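You operate a simulated robot arm through the tools that you are given. There is no shell and no other tool.

The job below is to be done with a simulated robot arm. You get a single attempt, and the scene is never put back.

TASK
Charge the battery that the white card names in the blue slot till it is full, then switch off.
Fine: at the big charger; set it before the slot, push it home and bring the yellow bar down before you switch on; leave it in, bar down. The other two grey batteries on the bench stay where they are. Set down upright: what you pick out.

It is judged by the outcome, as a careful person would: the job done as asked, and still so three seconds after it is handed in. It fails if anything else is knocked over, pushed out of place, dropped, spilled or broken.

THE ROBOT
A 6-joint arm with a two-finger gripper, fixed in place. Base frame: the origin is on the floor under the middle of its stand, x ahead of it, y to its left, z up; the work surface is at about z = 872. Lengths are in mm, angles in degrees, forces in N, time in s.
With the tool pointing down near the work surface it reaches from about 140 to 680 mm from the base axis. Its first joint turns from -66.0 to 66.0 degrees. Payload 2.45 kg.
The TCP is the grasp point between the finger pads, 30 mm short of the fingertips. In the tool frame z runs along the fingers and y along their closing line. The gripper opens to 106 mm; its body begins 79 mm behind the TCP.
Orientation is told as [roll, pitch, yaw] about the base's x, y, z axes, in that order, counted from this pose: with the fingers straight down and closing along the base's y, the tool's x points along the base's -x, its y along +y and its z along -z.

THE INTERFACE
- The arm moves only by the tool nudge_tool. Its argument "steps" is a list of rows, each an object of numbers (a shift or turn left out is 0, a gripper value left out holds the last): "x", "y", "z": the shift along the tool's x, y, z in units of 150 mm (1.0 is 150 mm); "ax", "ay", "az": the turn, a rotation vector about the tool's x, y, z in units of 120 degrees (1.0 is 120 degrees); "jaw": the gripper command, from -1 (shut) to 1 (fully open), values between in proportion. In form: [{"x": .., "y": .., "z": .., "ax": .., "ay": .., "az": .., "jaw": ..}, ...]. A call has 1 to 20 rows; each row is the pose to reach, as a shift and turn from the pose commanded when the call began, along the tool's axes at that moment. A call with a number of a shift or a turn outside -1 to 1 is refused whole. A row lasts 0.2 s, in which the tool goes at most 50 mm and 8.6 degrees; a call with a longer step from one row to the next is refused whole, and so is a gripper value outside its range. A pose out of reach is approached as far as the arm can. The call stops where the force on the tool passes 50 N (or 10 N more than at its start, if that is more) or the arm is blocked; 0.2 s more then pass. The fingers move at their own pace (about 153 mm/s each) and stop on an object; they squeeze with about 25 N. The grip force told is the motor's: it shows also when the fingers shut on nothing. Time passes only in rows, and 0.2 s behind the last, so rows that repeat a pose let the fingers close. The reply holds the time, the measured pose of the TCP, the force on the tool along the base axes, the opening and the grip force, in the units named above and with some noise, with the torque about the TCP (base axes, N m) and any sound that the robot's microphone picked up, and new pictures: "pictures" is both (left out), scene, wrist or none.
- Cameras (640 x 400 px; columns grow to the right, rows downward): "scene" is fixed at [67.1, 428.7, 1392.3]; the picture's right is [-0.59, -0.81, 0.00], its down [-0.52, 0.39, -0.76] and it looks along [0.61, -0.45, -0.65] (base axes); focal length 269 px, centre (320, 200). "wrist" rides on the gripper at [76, -2, -106] in the tool frame; the picture's right is [0.02, 1.00, 0.00], its down [-0.78, 0.02, -0.62] and it looks along [-0.62, 0.01, 0.78] (tool axes); focal length 247 px, centre (320, 200). There is no depth. A picture from a camera that has moved, and an enlarged one, comes with that camera's place and axes in the base frame and with its lens.
- close_up(camera, box): a new picture of the part [left, top, right, bottom] of that camera's present view, enlarged. The clock stands still meanwhile.
- job_done(): hands the job in; it is judged then, once.

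Places have to be worked out from the pictures, the camera data and where the tool is seen. Open the gripper and draw the arm clear of the work before you hand the job in, unless the task says otherwise.

The tools are called after "Call:" as a command line: name --argument value ..., lists and objects as JSON in quotes. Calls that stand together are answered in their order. nudge_tool: Moves the arm, as the interface text tells. Its arguments: {"type":"object","properties":{"steps":{"type":"array"},"pictures":{"type":"string","enum":["both","scene","wrist","none"]}},"required":["steps"]} The other tools are called the same way: close_up (camera, box) takes an enlarged picture of a part of a camera's view; job_done () hands the job in.

At the start:

```text
time: 0.0
position: [406.2, 50.0, 1207.0]
tcp_rot: [0.1, 0.0, 0.1]
wrist_force: [-0.3, -1.2, 0.1]
torque: [-0.01, -0.01, 0.01]
width: 106.0
grip_force: 0.1
```

scene: 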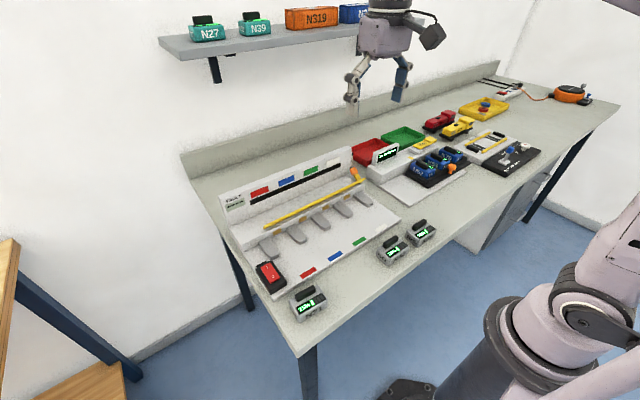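
wrist: 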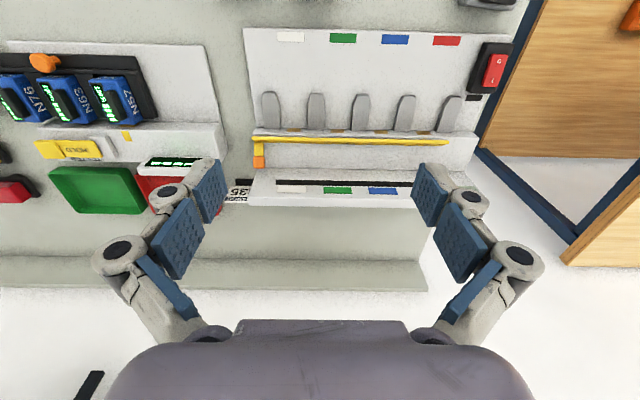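

I can see a big charger with coloured slots, a yellow bar, and several batteries on the bench and on a shelf. I'll look closer for the white card and the labels before I move anything.

Call:
close_up --camera "scene" --box '[210, 140, 410, 265]'

Call:
close_up --camera "scene" --box '[240, 210, 450, 340]'

Call:
close_up --camera "scene" --box '[350, 70, 610, 230]'

Call:
close_up --camera "wrist" --box '[220, 20, 540, 220]'

```text
3.20 times, centred on (310, 202) of scene
camera zoom: at [67.1, 428.7, 1392.3], right [-0.59, -0.81, 0.0], down [-0.52, 0.39, -0.76], along [0.61, -0.45, -0.65], focal length 862 px, centre (352, 192)
```

zoom: 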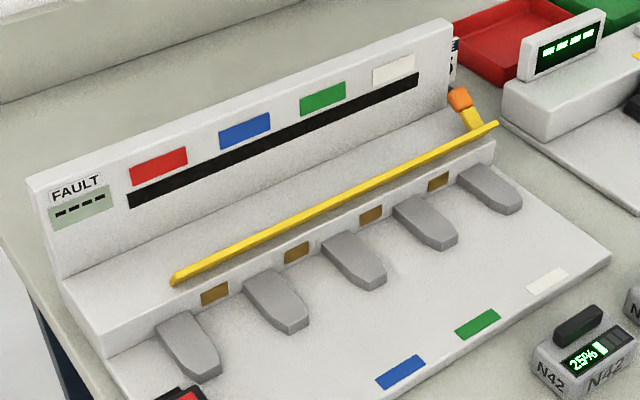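

```text
3.05 times, centred on (345, 275) of scene
camera zoom: at [67.1, 428.7, 1392.3], right [-0.59, -0.81, 0.0], down [-0.52, 0.39, -0.76], along [0.61, -0.45, -0.65], focal length 821 px, centre (244, -29)
```

zoom: 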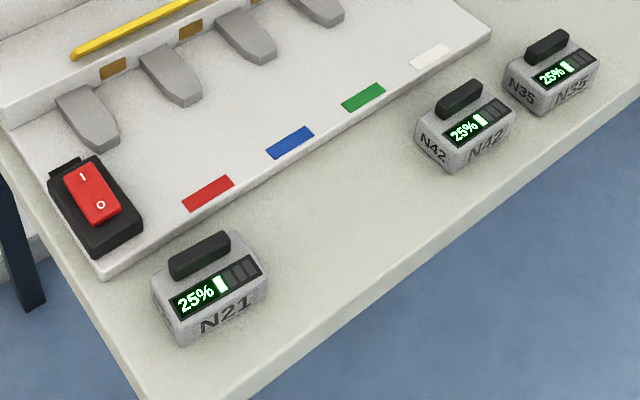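

```text
2.46 times, centred on (480, 150) of scene
camera zoom: at [67.1, 428.7, 1392.3], right [-0.59, -0.81, 0.0], down [-0.52, 0.39, -0.76], along [0.61, -0.45, -0.65], focal length 663 px, centre (-74, 323)
```

zoom: 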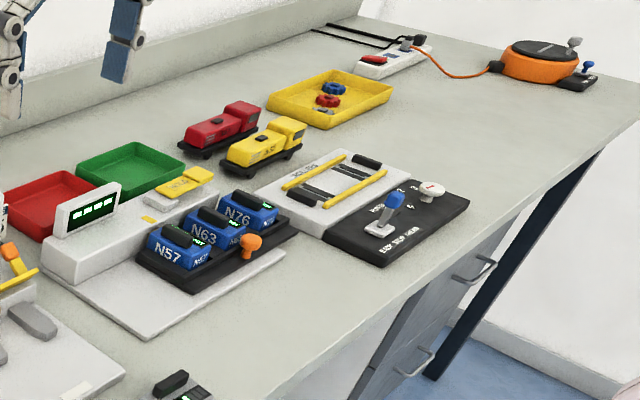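

```text
2.00 times, centred on (380, 120) of wrist
camera zoom: at [331.4, 48.5, 1313.2], right [-0.02, 1.0, 0.0], down [0.78, 0.02, 0.62], along [0.62, 0.01, -0.78], focal length 494 px, centre (200, 360)
```

zoom: 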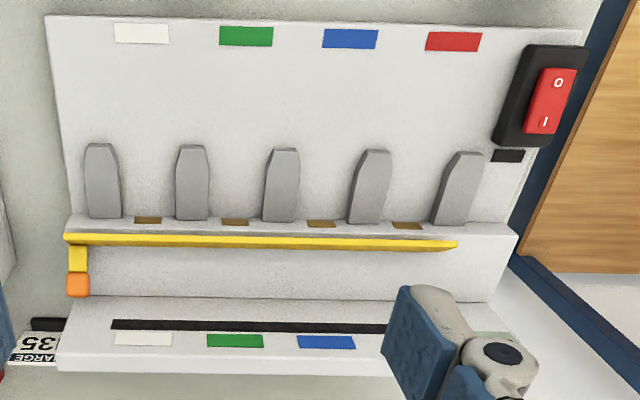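

A white card sits between the two chargers and seems to read "…ARGE ..35". I'll zoom in on it from both cameras.

Call:
close_up --camera "wrist" --box '[210, 170, 270, 210]'

Call:
close_up --camera "scene" --box '[335, 140, 375, 165]'

Call:
close_up --camera "scene" --box '[370, 210, 450, 260]'

Call:
close_up --camera "scene" --box '[150, 0, 390, 90]'

```text
10.00 times, centred on (240, 190) of wrist
camera zoom: at [331.4, 48.5, 1313.2], right [-0.02, 1.0, 0.0], down [0.78, 0.02, 0.62], along [0.62, 0.01, -0.78], focal length 2470 px, centre (1120, 300)
```

zoom: 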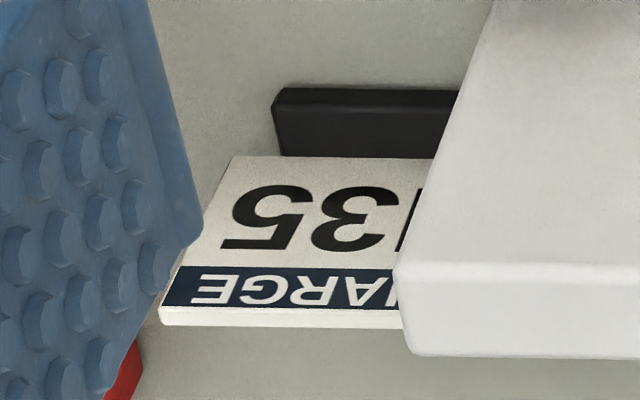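

```text
16.00 times, centred on (355, 152) of scene
camera zoom: at [67.1, 428.7, 1392.3], right [-0.59, -0.81, 0.0], down [-0.52, 0.39, -0.76], along [0.61, -0.45, -0.65], focal length 4310 px, centre (-240, 960)
```

zoom: 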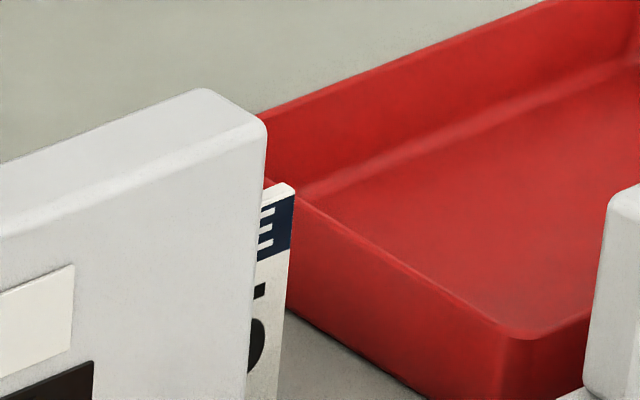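

```text
8.00 times, centred on (410, 235) of scene
camera zoom: at [67.1, 428.7, 1392.3], right [-0.59, -0.81, 0.0], down [-0.52, 0.39, -0.76], along [0.61, -0.45, -0.65], focal length 2155 px, centre (-400, -80)
```

zoom: 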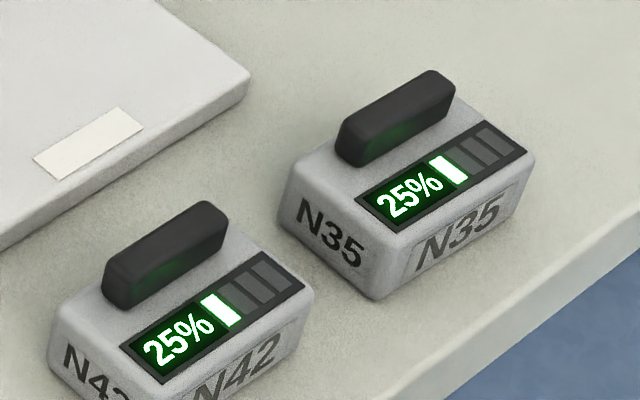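

```text
2.67 times, centred on (270, 45) of scene
camera zoom: at [67.1, 428.7, 1392.3], right [-0.59, -0.81, 0.0], down [-0.52, 0.39, -0.76], along [0.61, -0.45, -0.65], focal length 718 px, centre (453, 613)
```

zoom: 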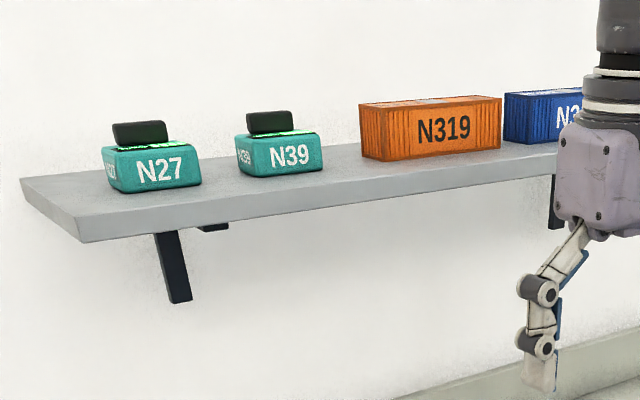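

The card reads "CHARGE …35" behind the charger's panel. The grey batteries are N21, N42 and N35, so it should be N35, which I place around (290, -49). I'll move the wrist camera nearer to measure N35 and the slots.

Call:
nudge_tool --steps '[{"x": 0.19, "y": -0.13, "z": 0.14}, {"x": 0.39, "y": -0.26, "z": 0.28}, {"x": 0.59, "y": -0.39, "z": 0.42}, {"x": 0.79, "y": -0.52, "z": 0.56}, {"x": 0.98, "y": -0.66, "z": 0.7}, {"x": 0.98, "y": -0.66, "z": 0.7}]' --pictures "both"

```text
time: 1.4
position: [259.1, -48.8, 1102.7]
tcp_rot: [0.0, 0.1, 0.2]
wrist_force: [0.0, 0.2, 0.7]
torque: [0.0, -0.02, 0.0]
width: 106.0
grip_force: 0.0
camera wrist: at [184.6, -50.7, 1208.5], right [-0.02, 1.0, 0.0], down [0.78, 0.02, 0.62], along [0.62, 0.01, -0.78], focal length 247 px, centre (320, 200)
```

scene: 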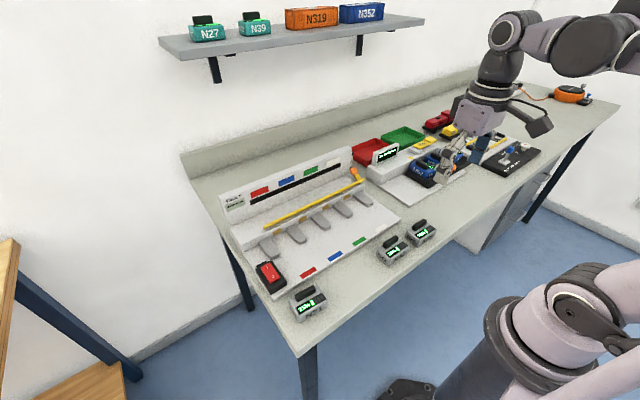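
wrist: 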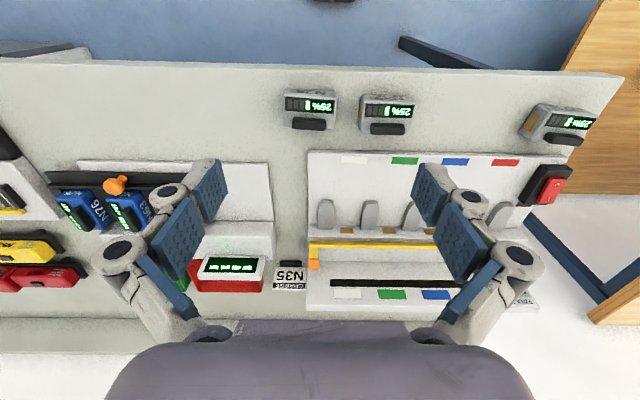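

From here the card looks like N35. I'll zoom in to confirm it and to measure the batteries and the slots.

Call:
close_up --camera "wrist" --box '[260, 250, 324, 290]'

Call:
close_up --camera "wrist" --box '[270, 70, 430, 170]'

Call:
close_up --camera "wrist" --box '[290, 140, 450, 240]'

Call:
close_up --camera "wrist" --box '[480, 90, 640, 190]'

```text
10.00 times, centred on (292, 270) of wrist
camera zoom: at [184.6, -50.7, 1208.5], right [-0.02, 1.0, 0.0], down [0.78, 0.02, 0.62], along [0.62, 0.01, -0.78], focal length 2470 px, centre (600, -500)
```

zoom: 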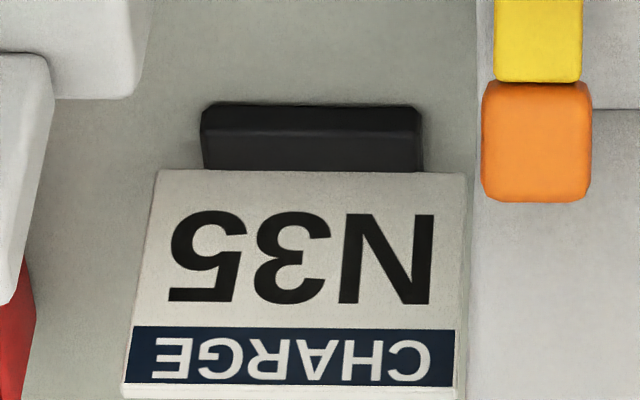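

```text
4.00 times, centred on (350, 120) of wrist
camera zoom: at [184.6, -50.7, 1208.5], right [-0.02, 1.0, 0.0], down [0.78, 0.02, 0.62], along [0.62, 0.01, -0.78], focal length 988 px, centre (200, 520)
```

zoom: 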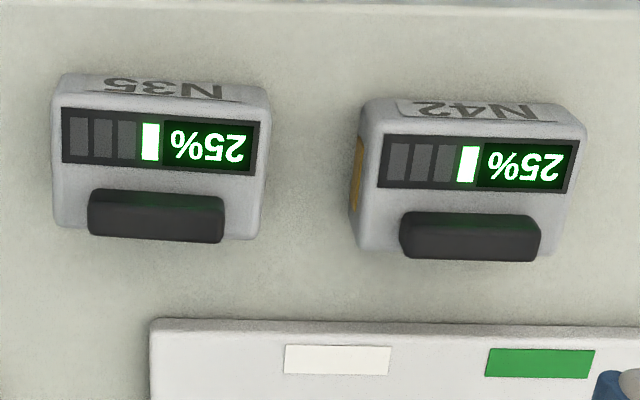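

```text
4.00 times, centred on (370, 190) of wrist
camera zoom: at [184.6, -50.7, 1208.5], right [-0.02, 1.0, 0.0], down [0.78, 0.02, 0.62], along [0.62, 0.01, -0.78], focal length 988 px, centre (120, 240)
```

zoom: 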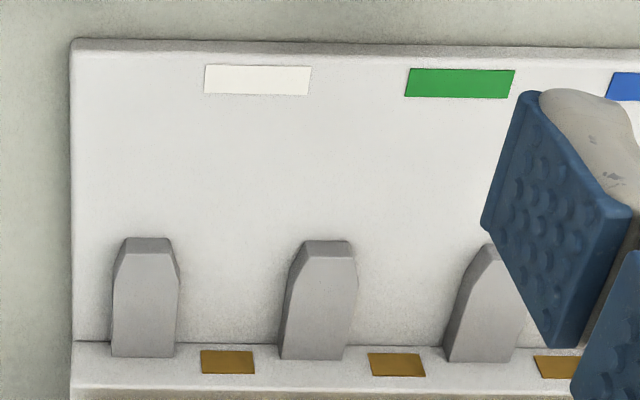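

```text
4.00 times, centred on (560, 140) of wrist
camera zoom: at [184.6, -50.7, 1208.5], right [-0.02, 1.0, 0.0], down [0.78, 0.02, 0.62], along [0.62, 0.01, -0.78], focal length 988 px, centre (-640, 440)
```

zoom: 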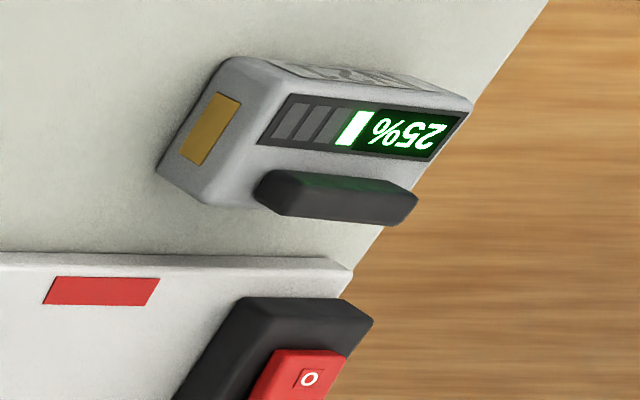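

The card reads CHARGE N35. N35's gold contact is on its -y end, so the battery has to be turned 90° to face the charger. I'll zoom in on the gripper to check the calibration between the cameras and the tool.

Call:
close_up --camera "scene" --box '[400, 90, 560, 190]'

Call:
close_up --camera "scene" --box '[240, 200, 400, 300]'

```text
4.00 times, centred on (480, 140) of scene
camera zoom: at [67.1, 428.7, 1392.3], right [-0.59, -0.81, 0.0], down [-0.52, 0.39, -0.76], along [0.61, -0.45, -0.65], focal length 1077 px, centre (-320, 440)
```

zoom: 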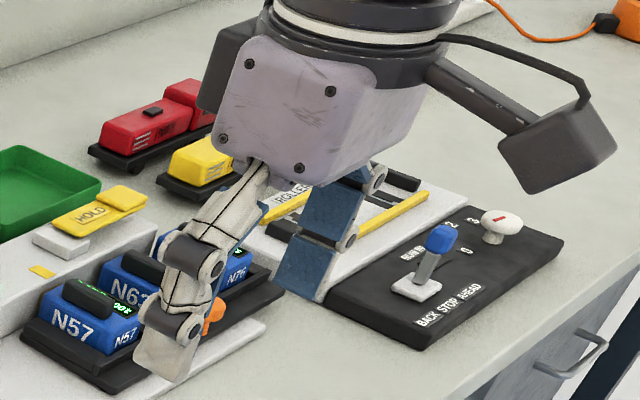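

```text
4.00 times, centred on (320, 250) of scene
camera zoom: at [67.1, 428.7, 1392.3], right [-0.59, -0.81, 0.0], down [-0.52, 0.39, -0.76], along [0.61, -0.45, -0.65], focal length 1077 px, centre (320, 0)
```

zoom: 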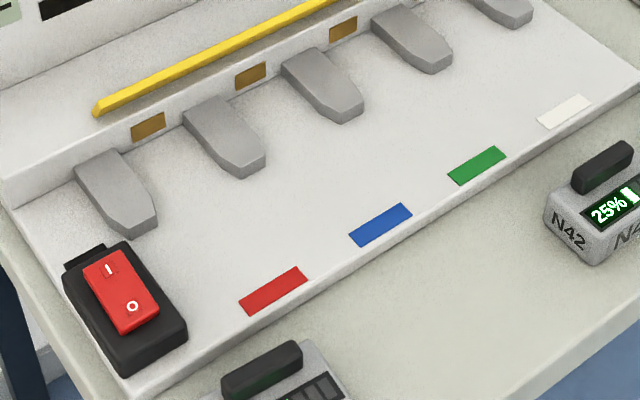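

Triangulating from both cameras puts N35's centre near (293, -62), turned by about -3°. The bench comes out somewhat lower than 872, and I'll check that by touch later. Next I'll look closely at the yellow bar, its hinge and the dividers.

Call:
nudge_tool --steps '[{"x": -0.25, "y": 0.08, "z": 0.1}, {"x": -0.5, "y": 0.16, "z": 0.2}, {"x": -0.75, "y": 0.24, "z": 0.3}, {"x": -1.0, "y": 0.33, "z": 0.4}, {"x": -1.0, "y": 0.33, "z": 0.4}]' --pictures "wrist"

```text
time: 2.6
position: [410.0, 1.0, 1043.2]
tcp_rot: [0.1, 0.0, -0.1]
wrist_force: [0.0, 0.1, -0.6]
torque: [-0.01, 0.01, 0.01]
width: 106.1
grip_force: 0.0
camera wrist: at [334.5, -1.1, 1149.1], right [-0.02, 1.0, 0.0], down [0.78, 0.02, 0.62], along [0.62, 0.01, -0.78], focal length 247 px, centre (320, 200)
```

wrist: 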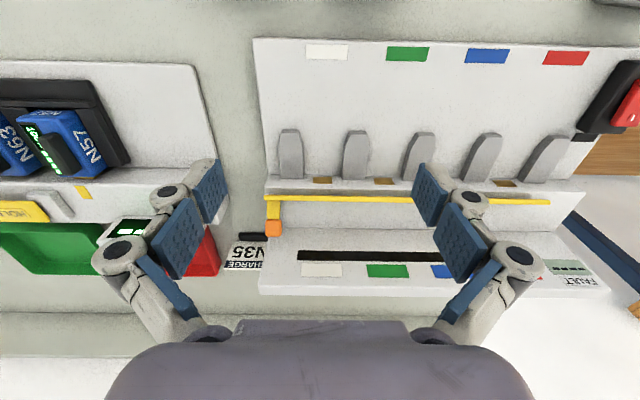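

Call:
close_up --camera "wrist" --box '[230, 160, 390, 260]'

Call:
close_up --camera "scene" --box '[330, 155, 394, 195]'

Call:
close_up --camera "wrist" --box '[260, 110, 420, 210]'

```text
4.00 times, centred on (310, 210) of wrist
camera zoom: at [334.5, -1.1, 1149.1], right [-0.02, 1.0, 0.0], down [0.78, 0.02, 0.62], along [0.62, 0.01, -0.78], focal length 988 px, centre (360, 160)
```

zoom: 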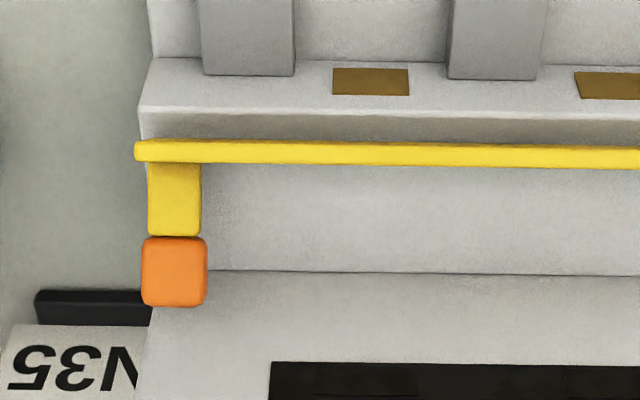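

```text
10.00 times, centred on (362, 175) of scene
camera zoom: at [67.2, 428.7, 1392.3], right [-0.59, -0.81, 0.0], down [-0.52, 0.39, -0.76], along [0.61, -0.45, -0.65], focal length 2694 px, centre (-100, 450)
```

zoom: 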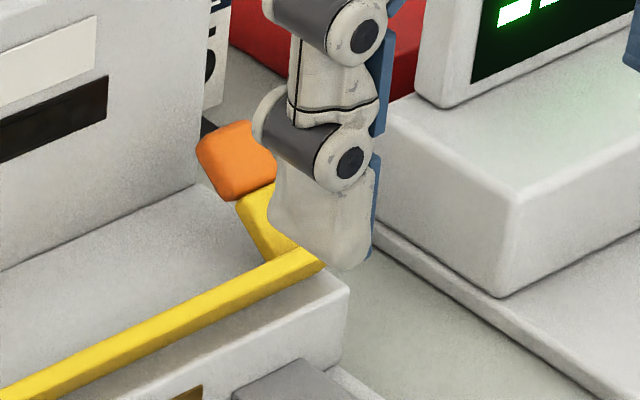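

```text
4.00 times, centred on (340, 160) of wrist
camera zoom: at [334.5, -1.1, 1149.1], right [-0.02, 1.0, 0.0], down [0.78, 0.02, 0.62], along [0.62, 0.01, -0.78], focal length 988 px, centre (240, 360)
```

zoom: 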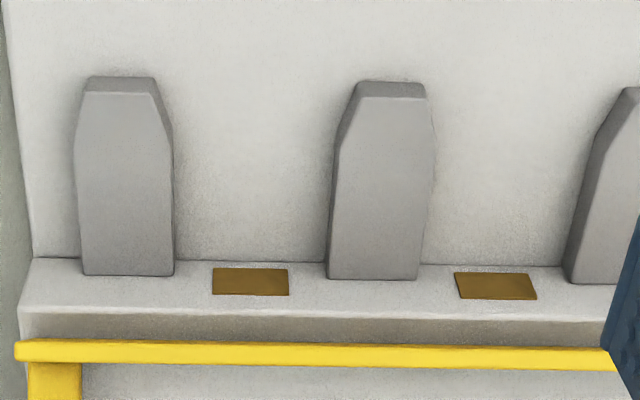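

The bar rests above the contact step with an orange knob behind it, at roughly (558, -57, 925). I'll swing over to N35, turning the tool by -90°, so the scene camera gets a clear view of the bar mechanism.

Call:
nudge_tool --steps '[{"x": 0.07, "y": -0.038, "z": -0.022, "az": 0.068}, {"x": 0.14, "y": -0.076, "z": -0.045, "az": 0.136}, {"x": 0.21, "y": -0.114, "z": -0.068, "az": 0.204}, {"x": 0.28, "y": -0.152, "z": -0.09, "az": 0.272}, {"x": 0.35, "y": -0.19, "z": -0.112, "az": 0.34}, {"x": 0.42, "y": -0.228, "z": -0.135, "az": 0.408}, {"x": 0.49, "y": -0.266, "z": -0.158, "az": 0.476}, {"x": 0.56, "y": -0.304, "z": -0.18, "az": 0.544}, {"x": 0.63, "y": -0.342, "z": -0.202, "az": 0.612}, {"x": 0.7, "y": -0.38, "z": -0.225, "az": 0.68}, {"x": 0.78, "y": -0.42, "z": -0.25, "az": 0.75}, {"x": 0.78, "y": -0.42, "z": -0.25, "az": 0.75}]' --pictures "both"

```text
time: 5.2
position: [293.8, -62.3, 1081.3]
tcp_rot: [0.0, -0.1, -90.0]
wrist_force: [-1.4, -0.5, -0.2]
torque: [0.01, 0.0, 0.0]
width: 106.0
grip_force: 0.0
camera wrist: at [292.2, 13.8, 1186.0], right [1.0, 0.02, 0.0], down [0.02, -0.78, 0.62], along [0.01, -0.62, -0.78], focal length 247 px, centre (320, 200)
```

scene: 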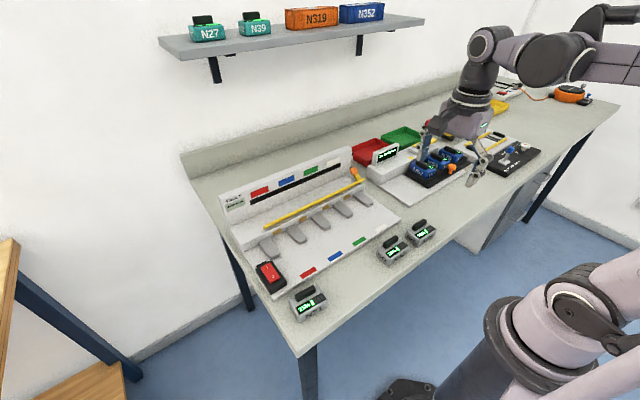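
wrist: 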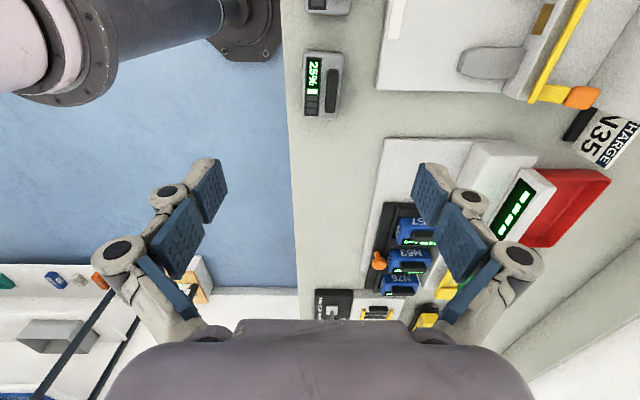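

Call:
close_up --camera "scene" --box '[330, 155, 394, 195]'

Call:
close_up --camera "wrist" --box '[480, 50, 640, 150]'

Call:
close_up --camera "wrist" --box '[290, 35, 370, 85]'

Call:
close_up --camera "scene" --box '[225, 170, 305, 220]'

```text
10.00 times, centred on (362, 175) of scene
camera zoom: at [67.1, 428.7, 1392.3], right [-0.59, -0.81, 0.0], down [-0.52, 0.39, -0.76], along [0.61, -0.45, -0.65], focal length 2694 px, centre (-100, 450)
```

zoom: 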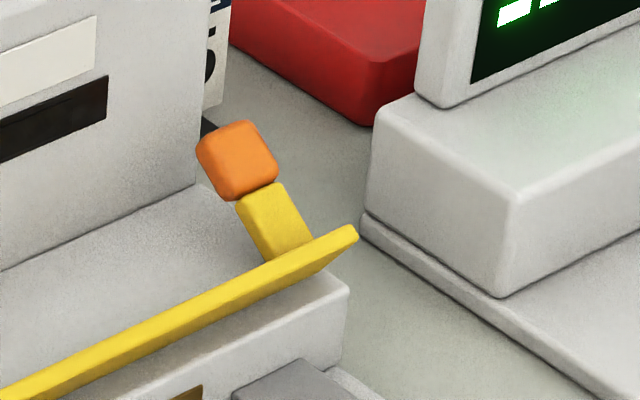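

```text
4.00 times, centred on (560, 100) of wrist
camera zoom: at [292.2, 13.8, 1186.0], right [1.0, 0.02, 0.0], down [0.02, -0.78, 0.62], along [0.01, -0.62, -0.78], focal length 988 px, centre (-640, 600)
```

zoom: 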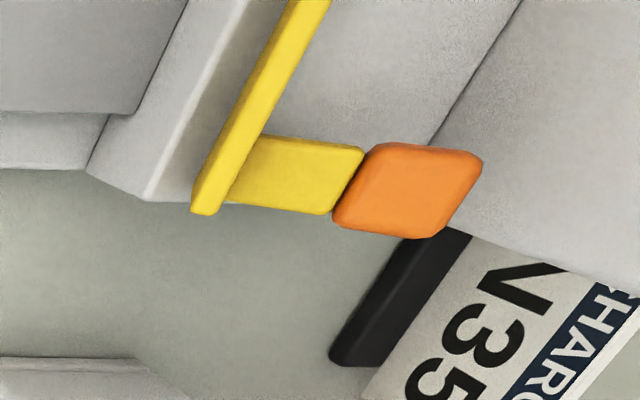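

```text
8.00 times, centred on (330, 60) of wrist
camera zoom: at [292.2, 13.8, 1186.0], right [1.0, 0.02, 0.0], down [0.02, -0.78, 0.62], along [0.01, -0.62, -0.78], focal length 1976 px, centre (240, 1320)
```

zoom: 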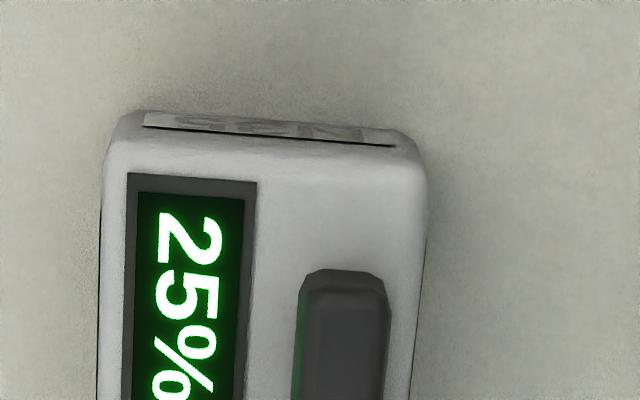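

```text
8.00 times, centred on (265, 195) of scene
camera zoom: at [67.1, 428.7, 1392.3], right [-0.59, -0.81, 0.0], down [-0.52, 0.39, -0.76], along [0.61, -0.45, -0.65], focal length 2155 px, centre (760, 240)
```

zoom: 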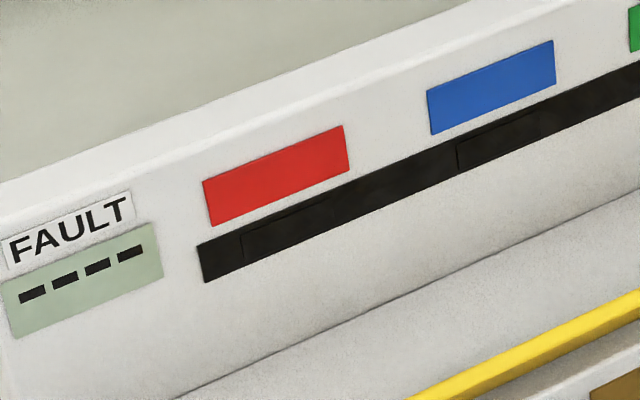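

Both views so far look along the bar's own plane, so its hinge geometry isn't clear. I'll move to the +y end of the charger and look along the bar to see its cross-section and the lever.

Call:
nudge_tool --steps '[{"x": 0.2, "y": 0.2}, {"x": 0.4, "y": 0.4}, {"x": 0.6, "y": 0.6}, {"x": 0.8, "y": 0.8}, {"x": 1.0, "y": 1.0}]' --pictures "none"

Call:
nudge_tool --steps '[{"x": 0.25, "y": 0.0}, {"x": 0.5, "y": 0.0, "z": 0.05}, {"x": 0.75, "y": 0.0, "z": 0.1}, {"x": 1.0, "y": 0.0, "z": 0.2}, {"x": 1.0, "y": 0.0, "z": 0.2}]' --pictures "wrist"

```text
time: 6.4
position: [443.6, 87.5, 1080.0]
tcp_rot: [0.1, 0.1, -90.1]
wrist_force: [0.6, 0.1, -0.9]
torque: [-0.03, 0.03, 0.02]
width: 106.2
grip_force: 0.1
```

```text
time: 7.6
position: [442.5, 237.8, 1049.9]
tcp_rot: [0.0, 0.1, -90.0]
wrist_force: [-0.1, -1.6, -0.4]
torque: [0.03, 0.01, -0.01]
width: 106.1
grip_force: 0.0
camera wrist: at [441.6, 314.5, 1155.8], right [1.0, 0.02, 0.0], down [0.02, -0.78, 0.62], along [0.01, -0.62, -0.78], focal length 247 px, centre (320, 200)
```

wrist: 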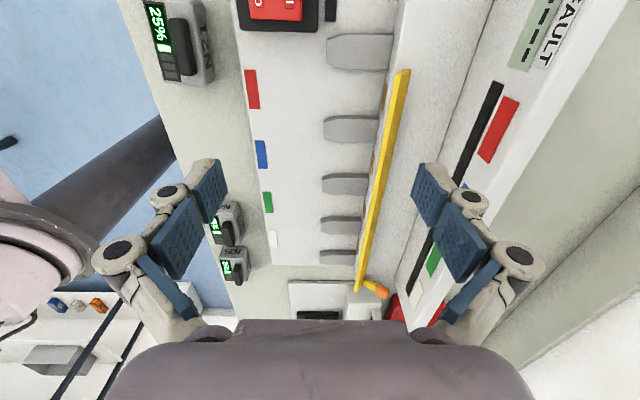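

This view along the bar is useful. I'll zoom in on the bar and the lever.

Call:
close_up --camera "wrist" --box '[340, 50, 436, 110]'

Call:
close_up --camera "wrist" --box '[332, 245, 412, 305]'

Call:
close_up --camera "wrist" --box '[230, 0, 390, 100]'

```text
6.67 times, centred on (388, 80) of wrist
camera zoom: at [441.6, 314.5, 1155.8], right [1.0, 0.02, 0.0], down [0.02, -0.78, 0.62], along [0.01, -0.62, -0.78], focal length 1646 px, centre (-133, 1000)
```

zoom: 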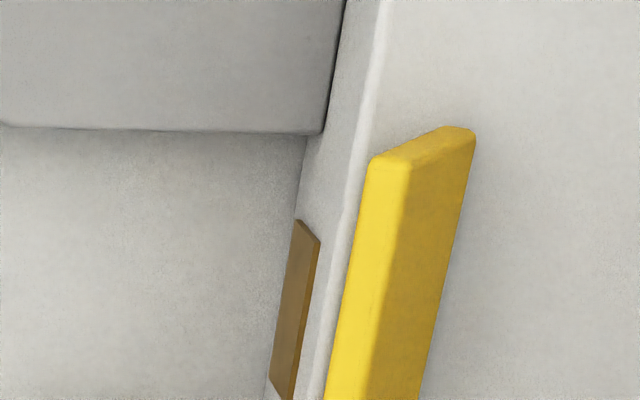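

```text
6.67 times, centred on (372, 275) of wrist
camera zoom: at [441.6, 314.5, 1155.8], right [1.0, 0.02, 0.0], down [0.02, -0.78, 0.62], along [0.01, -0.62, -0.78], focal length 1646 px, centre (-27, -300)
```

zoom: 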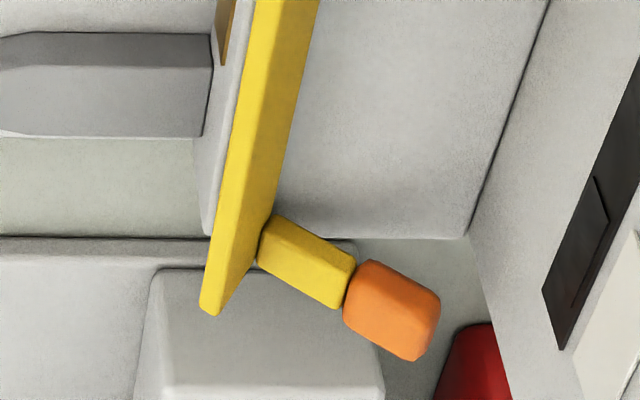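

```text
4.00 times, centred on (310, 50) of wrist
camera zoom: at [441.6, 314.5, 1155.8], right [1.0, 0.02, 0.0], down [0.02, -0.78, 0.62], along [0.01, -0.62, -0.78], focal length 988 px, centre (360, 800)
```

zoom: 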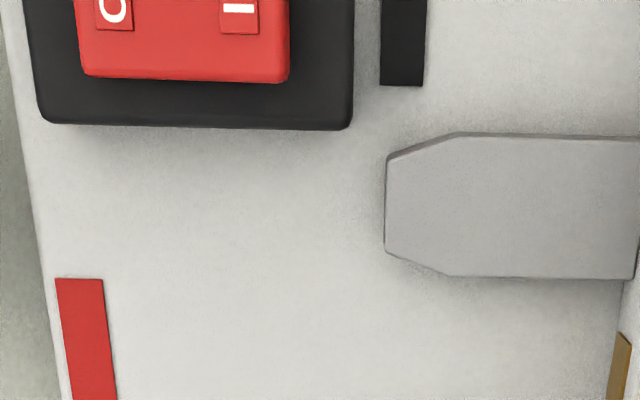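

Looking along the bar, I see it is a leaning plate, about 22 mm wide and 5 mm thick. Its lower edge (the likely hinge) is near x≈526, z≈902 and its upper edge is near x≈507, z≈922, with the orange lever behind, so it should fold down forward over the battery end. The blue slot centre is at y≈160.5 and the slot is about 50 mm wide. Now I'll go above N35's handle near (307, -62), with the yaw matched.

Call:
nudge_tool --steps '[{"x": -0.25, "y": -0.11}, {"x": -0.5, "y": -0.22}, {"x": -0.75, "y": -0.33}, {"x": -1.0, "y": -0.45}]' --pictures "none"

Call:
nudge_tool --steps '[{"x": -0.25, "y": -0.11, "az": 0.01}, {"x": -0.5, "y": -0.22, "az": 0.02}, {"x": -0.75, "y": -0.33, "az": 0.027}, {"x": -1.0, "y": -0.453, "az": 0.027, "z": 0.1, "jaw": 0.2}, {"x": -1.0, "y": -0.453, "az": 0.027, "z": 0.333, "jaw": -0.1}, {"x": -1.0, "y": -0.453, "az": 0.027, "z": 0.333, "jaw": -0.1}]' --pictures "both"

```text
time: 8.6
position: [375.0, 86.8, 1050.2]
tcp_rot: [0.0, 0.1, -89.9]
wrist_force: [-0.1, 0.3, -0.5]
torque: [0.04, -0.01, 0.01]
width: 106.1
grip_force: 0.0
```

```text
time: 10.0
position: [307.3, -62.1, 998.5]
tcp_rot: [-0.1, 0.1, -93.2]
wrist_force: [0.3, -0.6, -0.2]
torque: [0.0, 0.0, -0.03]
width: 47.8
grip_force: 0.1
camera wrist: at [310.8, 15.3, 1105.7], right [1.0, -0.03, 0.0], down [-0.03, -0.78, 0.62], along [-0.02, -0.62, -0.78], focal length 247 px, centre (320, 200)
```

scene: 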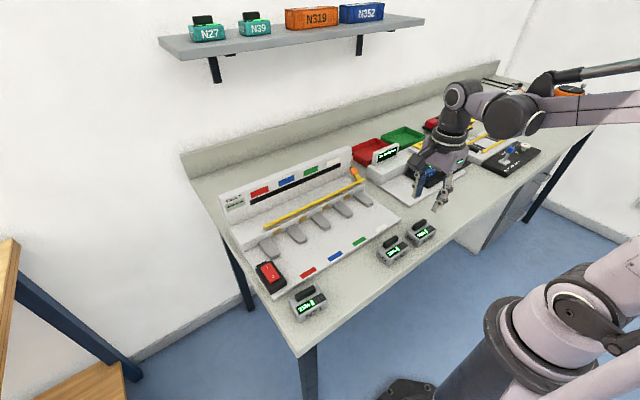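
wrist: 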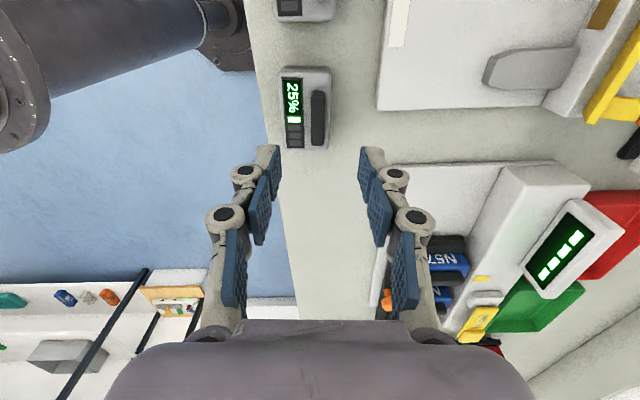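

The handle lies on the gripper's centre column and the yaw looks matched. I'll zoom in to check the position along y.

Call:
close_up --camera "wrist" --box '[255, 55, 383, 135]'

Call:
close_up --camera "scene" --box '[360, 170, 488, 250]'

```text
5.00 times, centred on (319, 95) of wrist
camera zoom: at [310.8, 15.3, 1105.7], right [1.0, -0.03, 0.0], down [-0.03, -0.78, 0.62], along [-0.02, -0.62, -0.78], focal length 1235 px, centre (325, 725)
```

zoom: 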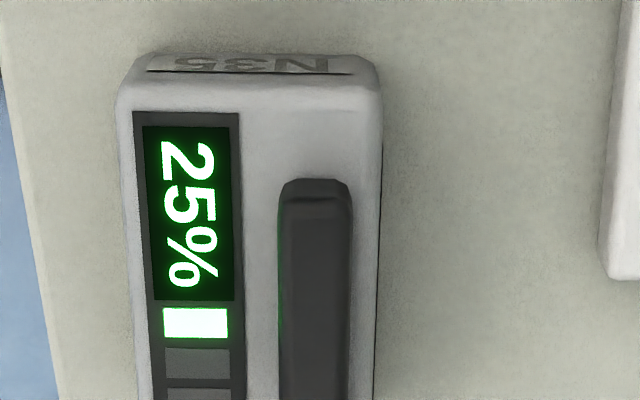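

```text
5.00 times, centred on (424, 210) of scene
camera zoom: at [67.1, 428.7, 1392.3], right [-0.59, -0.81, 0.0], down [-0.52, 0.39, -0.76], along [0.61, -0.45, -0.65], focal length 1347 px, centre (-200, 150)
```

zoom: 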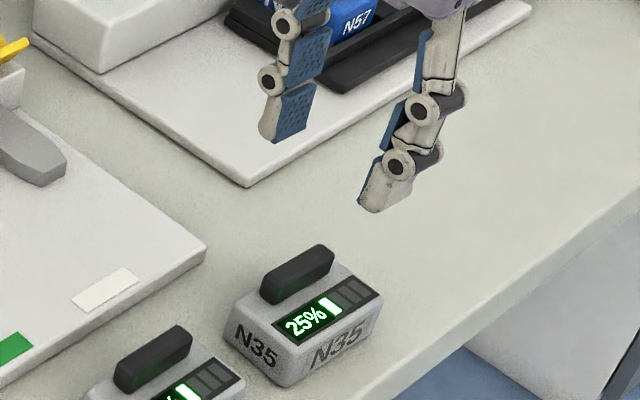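

The TCP at (307, -62) sits over the handle's centre. I'll descend partway, to about z = 940, and check the clearance.

Call:
nudge_tool --steps '[{"z": 0.15}, {"z": 0.3}, {"z": 0.39}, {"z": 0.39}]' --pictures "both"

Call:
close_up --camera "scene" --box '[360, 180, 488, 260]'

Call:
close_up --camera "wrist" --box '[240, 80, 400, 180]'

```text
time: 11.0
position: [307.5, -60.9, 941.0]
tcp_rot: [0.0, 0.1, -93.2]
wrist_force: [-0.1, 0.6, 0.0]
torque: [0.02, -0.01, -0.03]
width: 47.7
grip_force: 0.1
camera wrist: at [310.5, 14.8, 1047.1], right [1.0, -0.03, 0.0], down [-0.03, -0.78, 0.62], along [-0.02, -0.62, -0.78], focal length 247 px, centre (320, 200)
```

scene: 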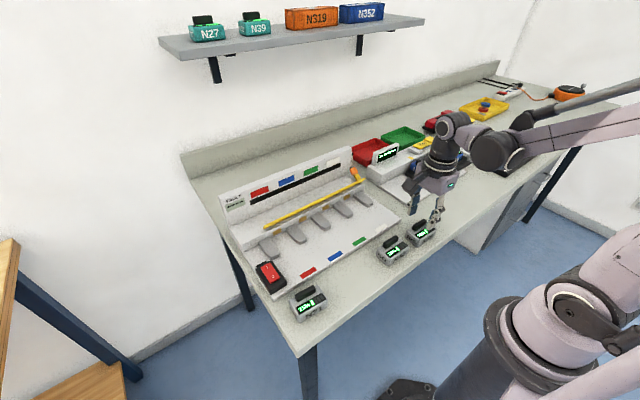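
wrist: 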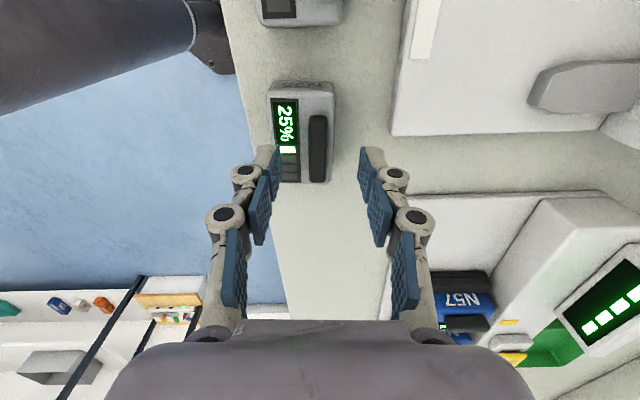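

```text
5.00 times, centred on (424, 220) of scene
camera zoom: at [67.1, 428.7, 1392.3], right [-0.59, -0.81, 0.0], down [-0.52, 0.39, -0.76], along [0.61, -0.45, -0.65], focal length 1347 px, centre (-200, 100)
```

zoom: 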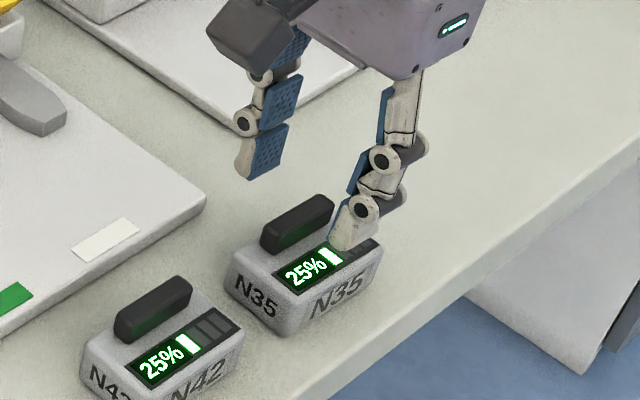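

```text
4.00 times, centred on (320, 130) of wrist
camera zoom: at [310.5, 14.8, 1047.1], right [1.0, -0.03, 0.0], down [-0.03, -0.78, 0.62], along [-0.02, -0.62, -0.78], focal length 988 px, centre (320, 480)
```

zoom: 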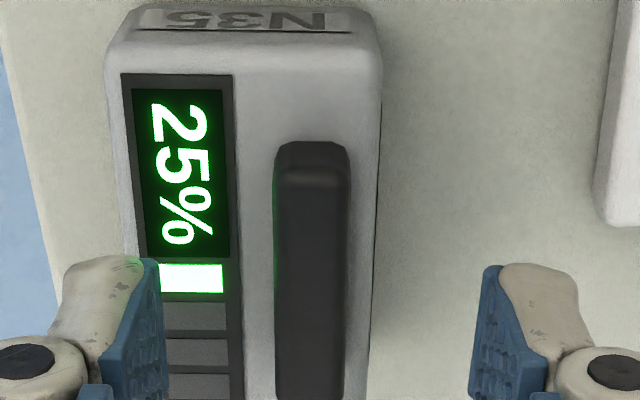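

The handle spans roughly z 885 to 903. I'll lower the TCP to about 923, which keeps the tips just above the body, and then close on the handle.

Call:
nudge_tool --steps '[{"z": 0.06}, {"z": 0.12}, {"z": 0.12, "jaw": -0.5}, {"z": 0.12, "jaw": -0.8}, {"z": 0.12, "jaw": -1}, {"z": 0.12, "jaw": -1}, {"z": 0.12, "jaw": -1}]' --pictures "both"

Call:
close_up --camera "scene" --box '[360, 180, 488, 260]'

Call:
close_up --camera "wrist" --box '[240, 80, 400, 180]'

```text
time: 12.6
position: [307.6, -62.4, 922.7]
tcp_rot: [0.0, 0.1, -93.2]
wrist_force: [-0.8, -0.1, 0.8]
torque: [0.02, -0.02, -0.01]
width: 11.6
grip_force: 24.4
camera wrist: at [310.9, 14.3, 1029.2], right [1.0, -0.03, 0.0], down [-0.03, -0.78, 0.62], along [-0.02, -0.62, -0.78], focal length 247 px, centre (320, 200)
```

scene: 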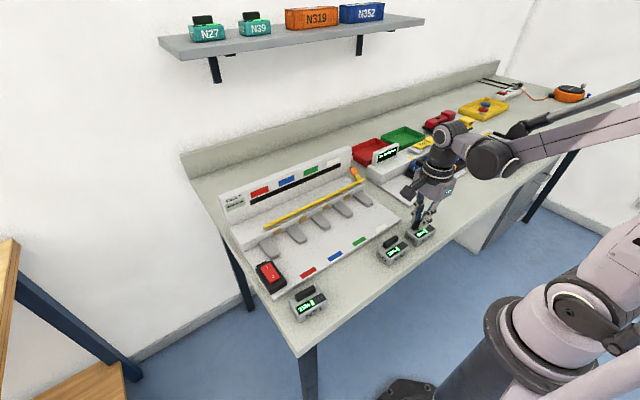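
wrist: 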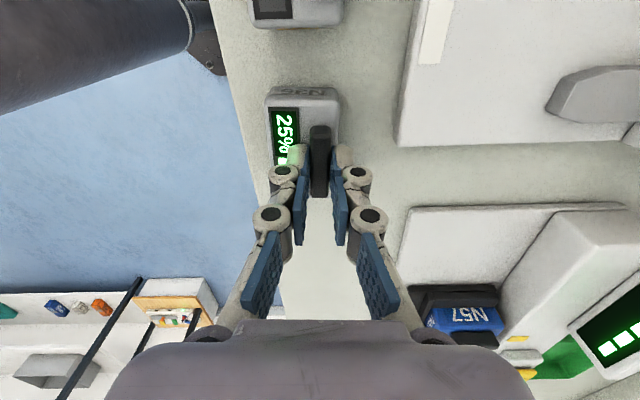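

```text
5.00 times, centred on (424, 220) of scene
camera zoom: at [67.2, 428.7, 1392.3], right [-0.59, -0.81, 0.0], down [-0.52, 0.39, -0.76], along [0.61, -0.45, -0.65], focal length 1347 px, centre (-200, 100)
```

zoom: 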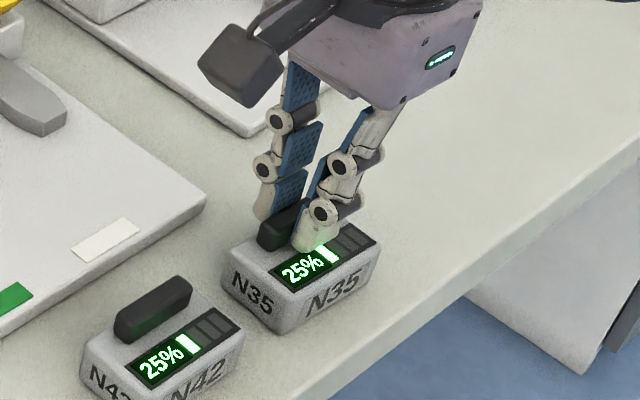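

```text
4.00 times, centred on (320, 130) of wrist
camera zoom: at [310.9, 14.3, 1029.2], right [1.0, -0.03, 0.0], down [-0.03, -0.78, 0.62], along [-0.02, -0.62, -0.78], focal length 988 px, centre (320, 480)
```

zoom: 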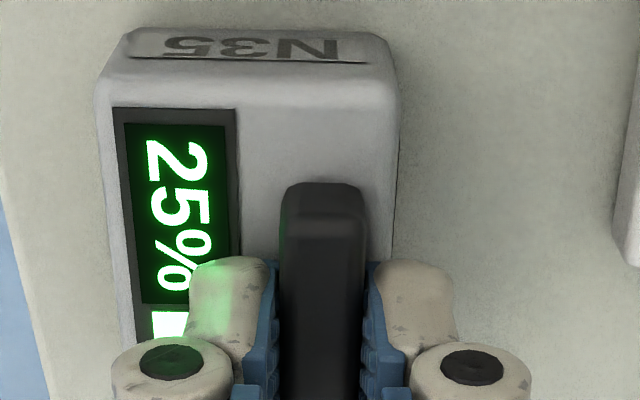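

The fingers are holding the handle (width 11.6, grip 24 N). I'll lift slowly by 30 mm and check that the battery comes up level.

Call:
nudge_tool --steps '[{"z": -0.04, "jaw": -1}, {"z": -0.08, "jaw": -1}, {"z": -0.12, "jaw": -1}, {"z": -0.16, "jaw": -1}, {"z": -0.2, "jaw": -1}, {"z": -0.2, "jaw": -1}]' --pictures "both"

Call:
close_up --camera "scene" --box '[360, 170, 488, 250]'

```text
time: 14.0
position: [306.5, -62.0, 953.6]
tcp_rot: [0.0, 0.2, -93.2]
wrist_force: [0.2, 1.0, -0.6]
torque: [-0.01, -0.01, -0.01]
width: 0.0
grip_force: 25.1
camera wrist: at [311.4, 14.5, 1059.1], right [1.0, -0.03, 0.0], down [-0.03, -0.78, 0.62], along [-0.02, -0.62, -0.78], focal length 247 px, centre (320, 200)
```

scene: 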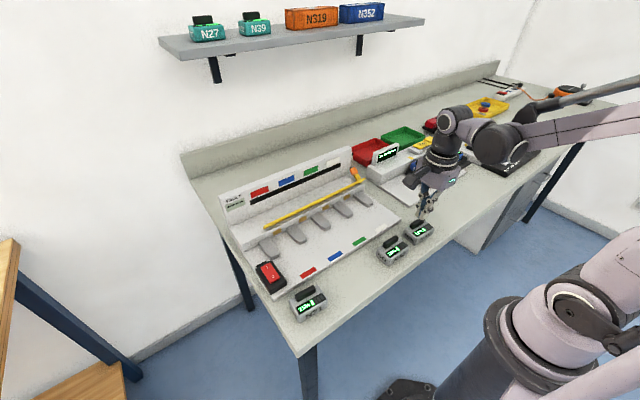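
wrist: 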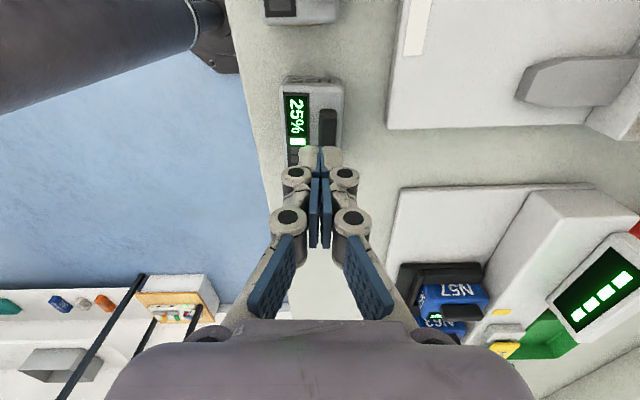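

```text
5.00 times, centred on (424, 210) of scene
camera zoom: at [67.1, 428.7, 1392.3], right [-0.59, -0.81, 0.0], down [-0.52, 0.39, -0.76], along [0.61, -0.45, -0.65], focal length 1347 px, centre (-200, 150)
```

zoom: 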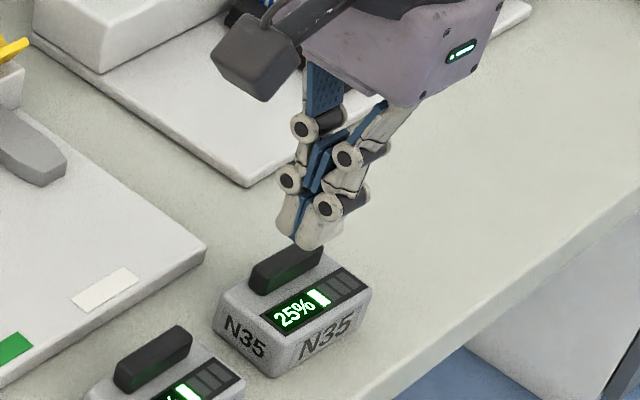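

The handle slipped out because the grip was too shallow. The battery is still upright on the bench, shifted by about 1 to 3 mm. I'll zoom in to find the handle again, then take a deeper grip.

Call:
close_up --camera "wrist" --box '[240, 65, 400, 165]'

Call:
nudge_tool --steps '[{"z": -0.1, "jaw": -0.4}, {"z": -0.3, "jaw": -0.1}, {"z": -0.3, "jaw": -0.1}]' --pictures "both"

Call:
close_up --camera "wrist" --box '[255, 55, 383, 135]'

Call:
close_up --camera "scene" --box '[380, 200, 460, 250]'

```text
4.00 times, centred on (320, 115) of wrist
camera zoom: at [311.4, 14.5, 1059.1], right [1.0, -0.03, 0.0], down [-0.03, -0.78, 0.62], along [-0.02, -0.62, -0.78], focal length 988 px, centre (320, 540)
```

zoom: 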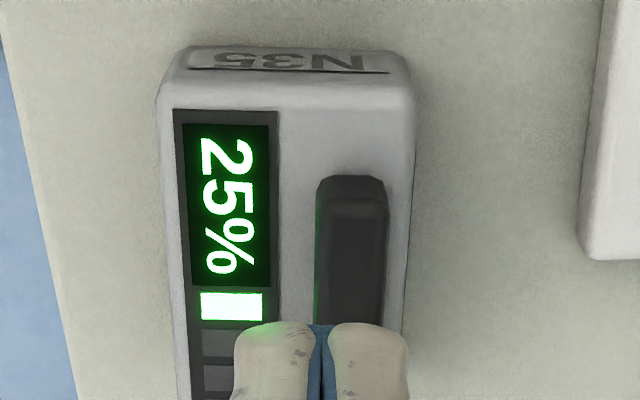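

```text
time: 14.8
position: [308.2, -62.3, 999.2]
tcp_rot: [-0.1, 0.1, -93.2]
wrist_force: [0.3, -0.7, -0.1]
torque: [0.01, -0.02, 0.01]
width: 47.6
grip_force: 0.0
camera wrist: at [311.2, 14.6, 1104.4], right [1.0, -0.03, 0.0], down [-0.03, -0.78, 0.62], along [-0.02, -0.62, -0.78], focal length 247 px, centre (320, 200)
```

scene: 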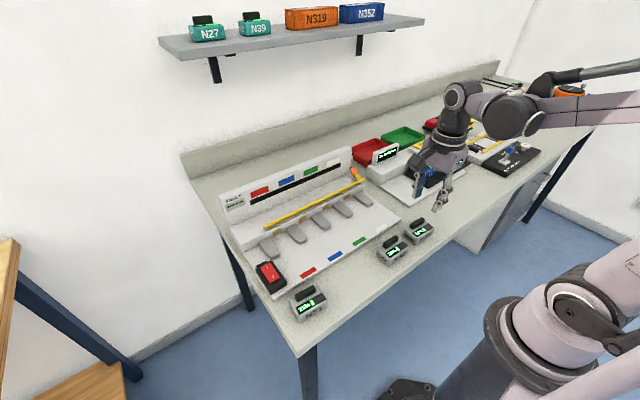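
wrist: 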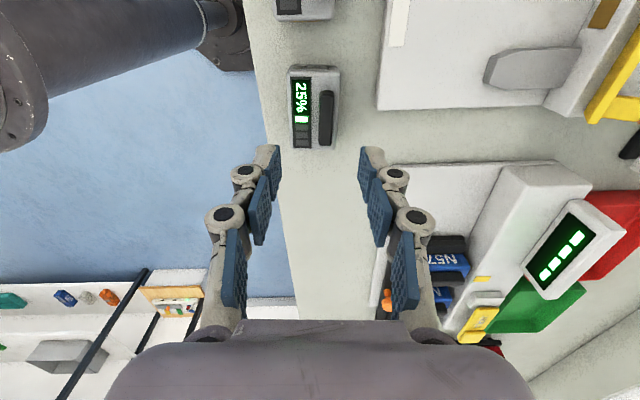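

```text
5.00 times, centred on (319, 95) of wrist
camera zoom: at [311.2, 14.6, 1104.4], right [1.0, -0.03, 0.0], down [-0.03, -0.78, 0.62], along [-0.02, -0.62, -0.78], focal length 1235 px, centre (325, 725)
```

zoom: 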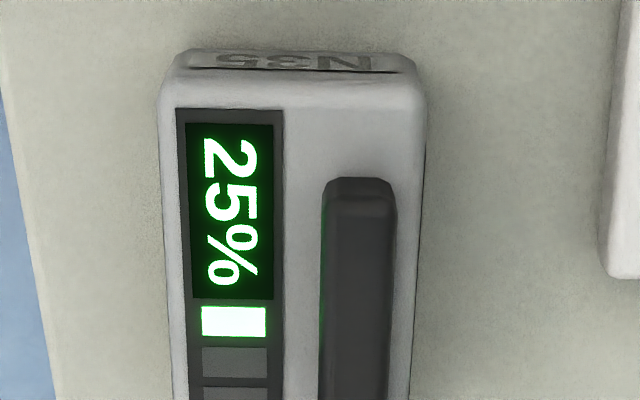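

```text
8.00 times, centred on (420, 225) of scene
camera zoom: at [67.1, 428.7, 1392.3], right [-0.59, -0.81, 0.0], down [-0.52, 0.39, -0.76], along [0.61, -0.45, -0.65], focal length 2155 px, centre (-480, 0)
```

zoom: 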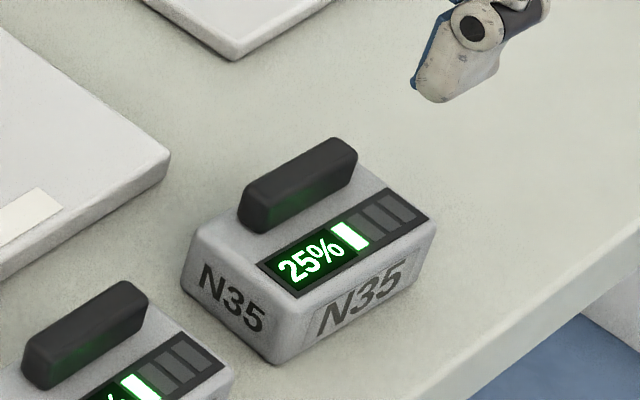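

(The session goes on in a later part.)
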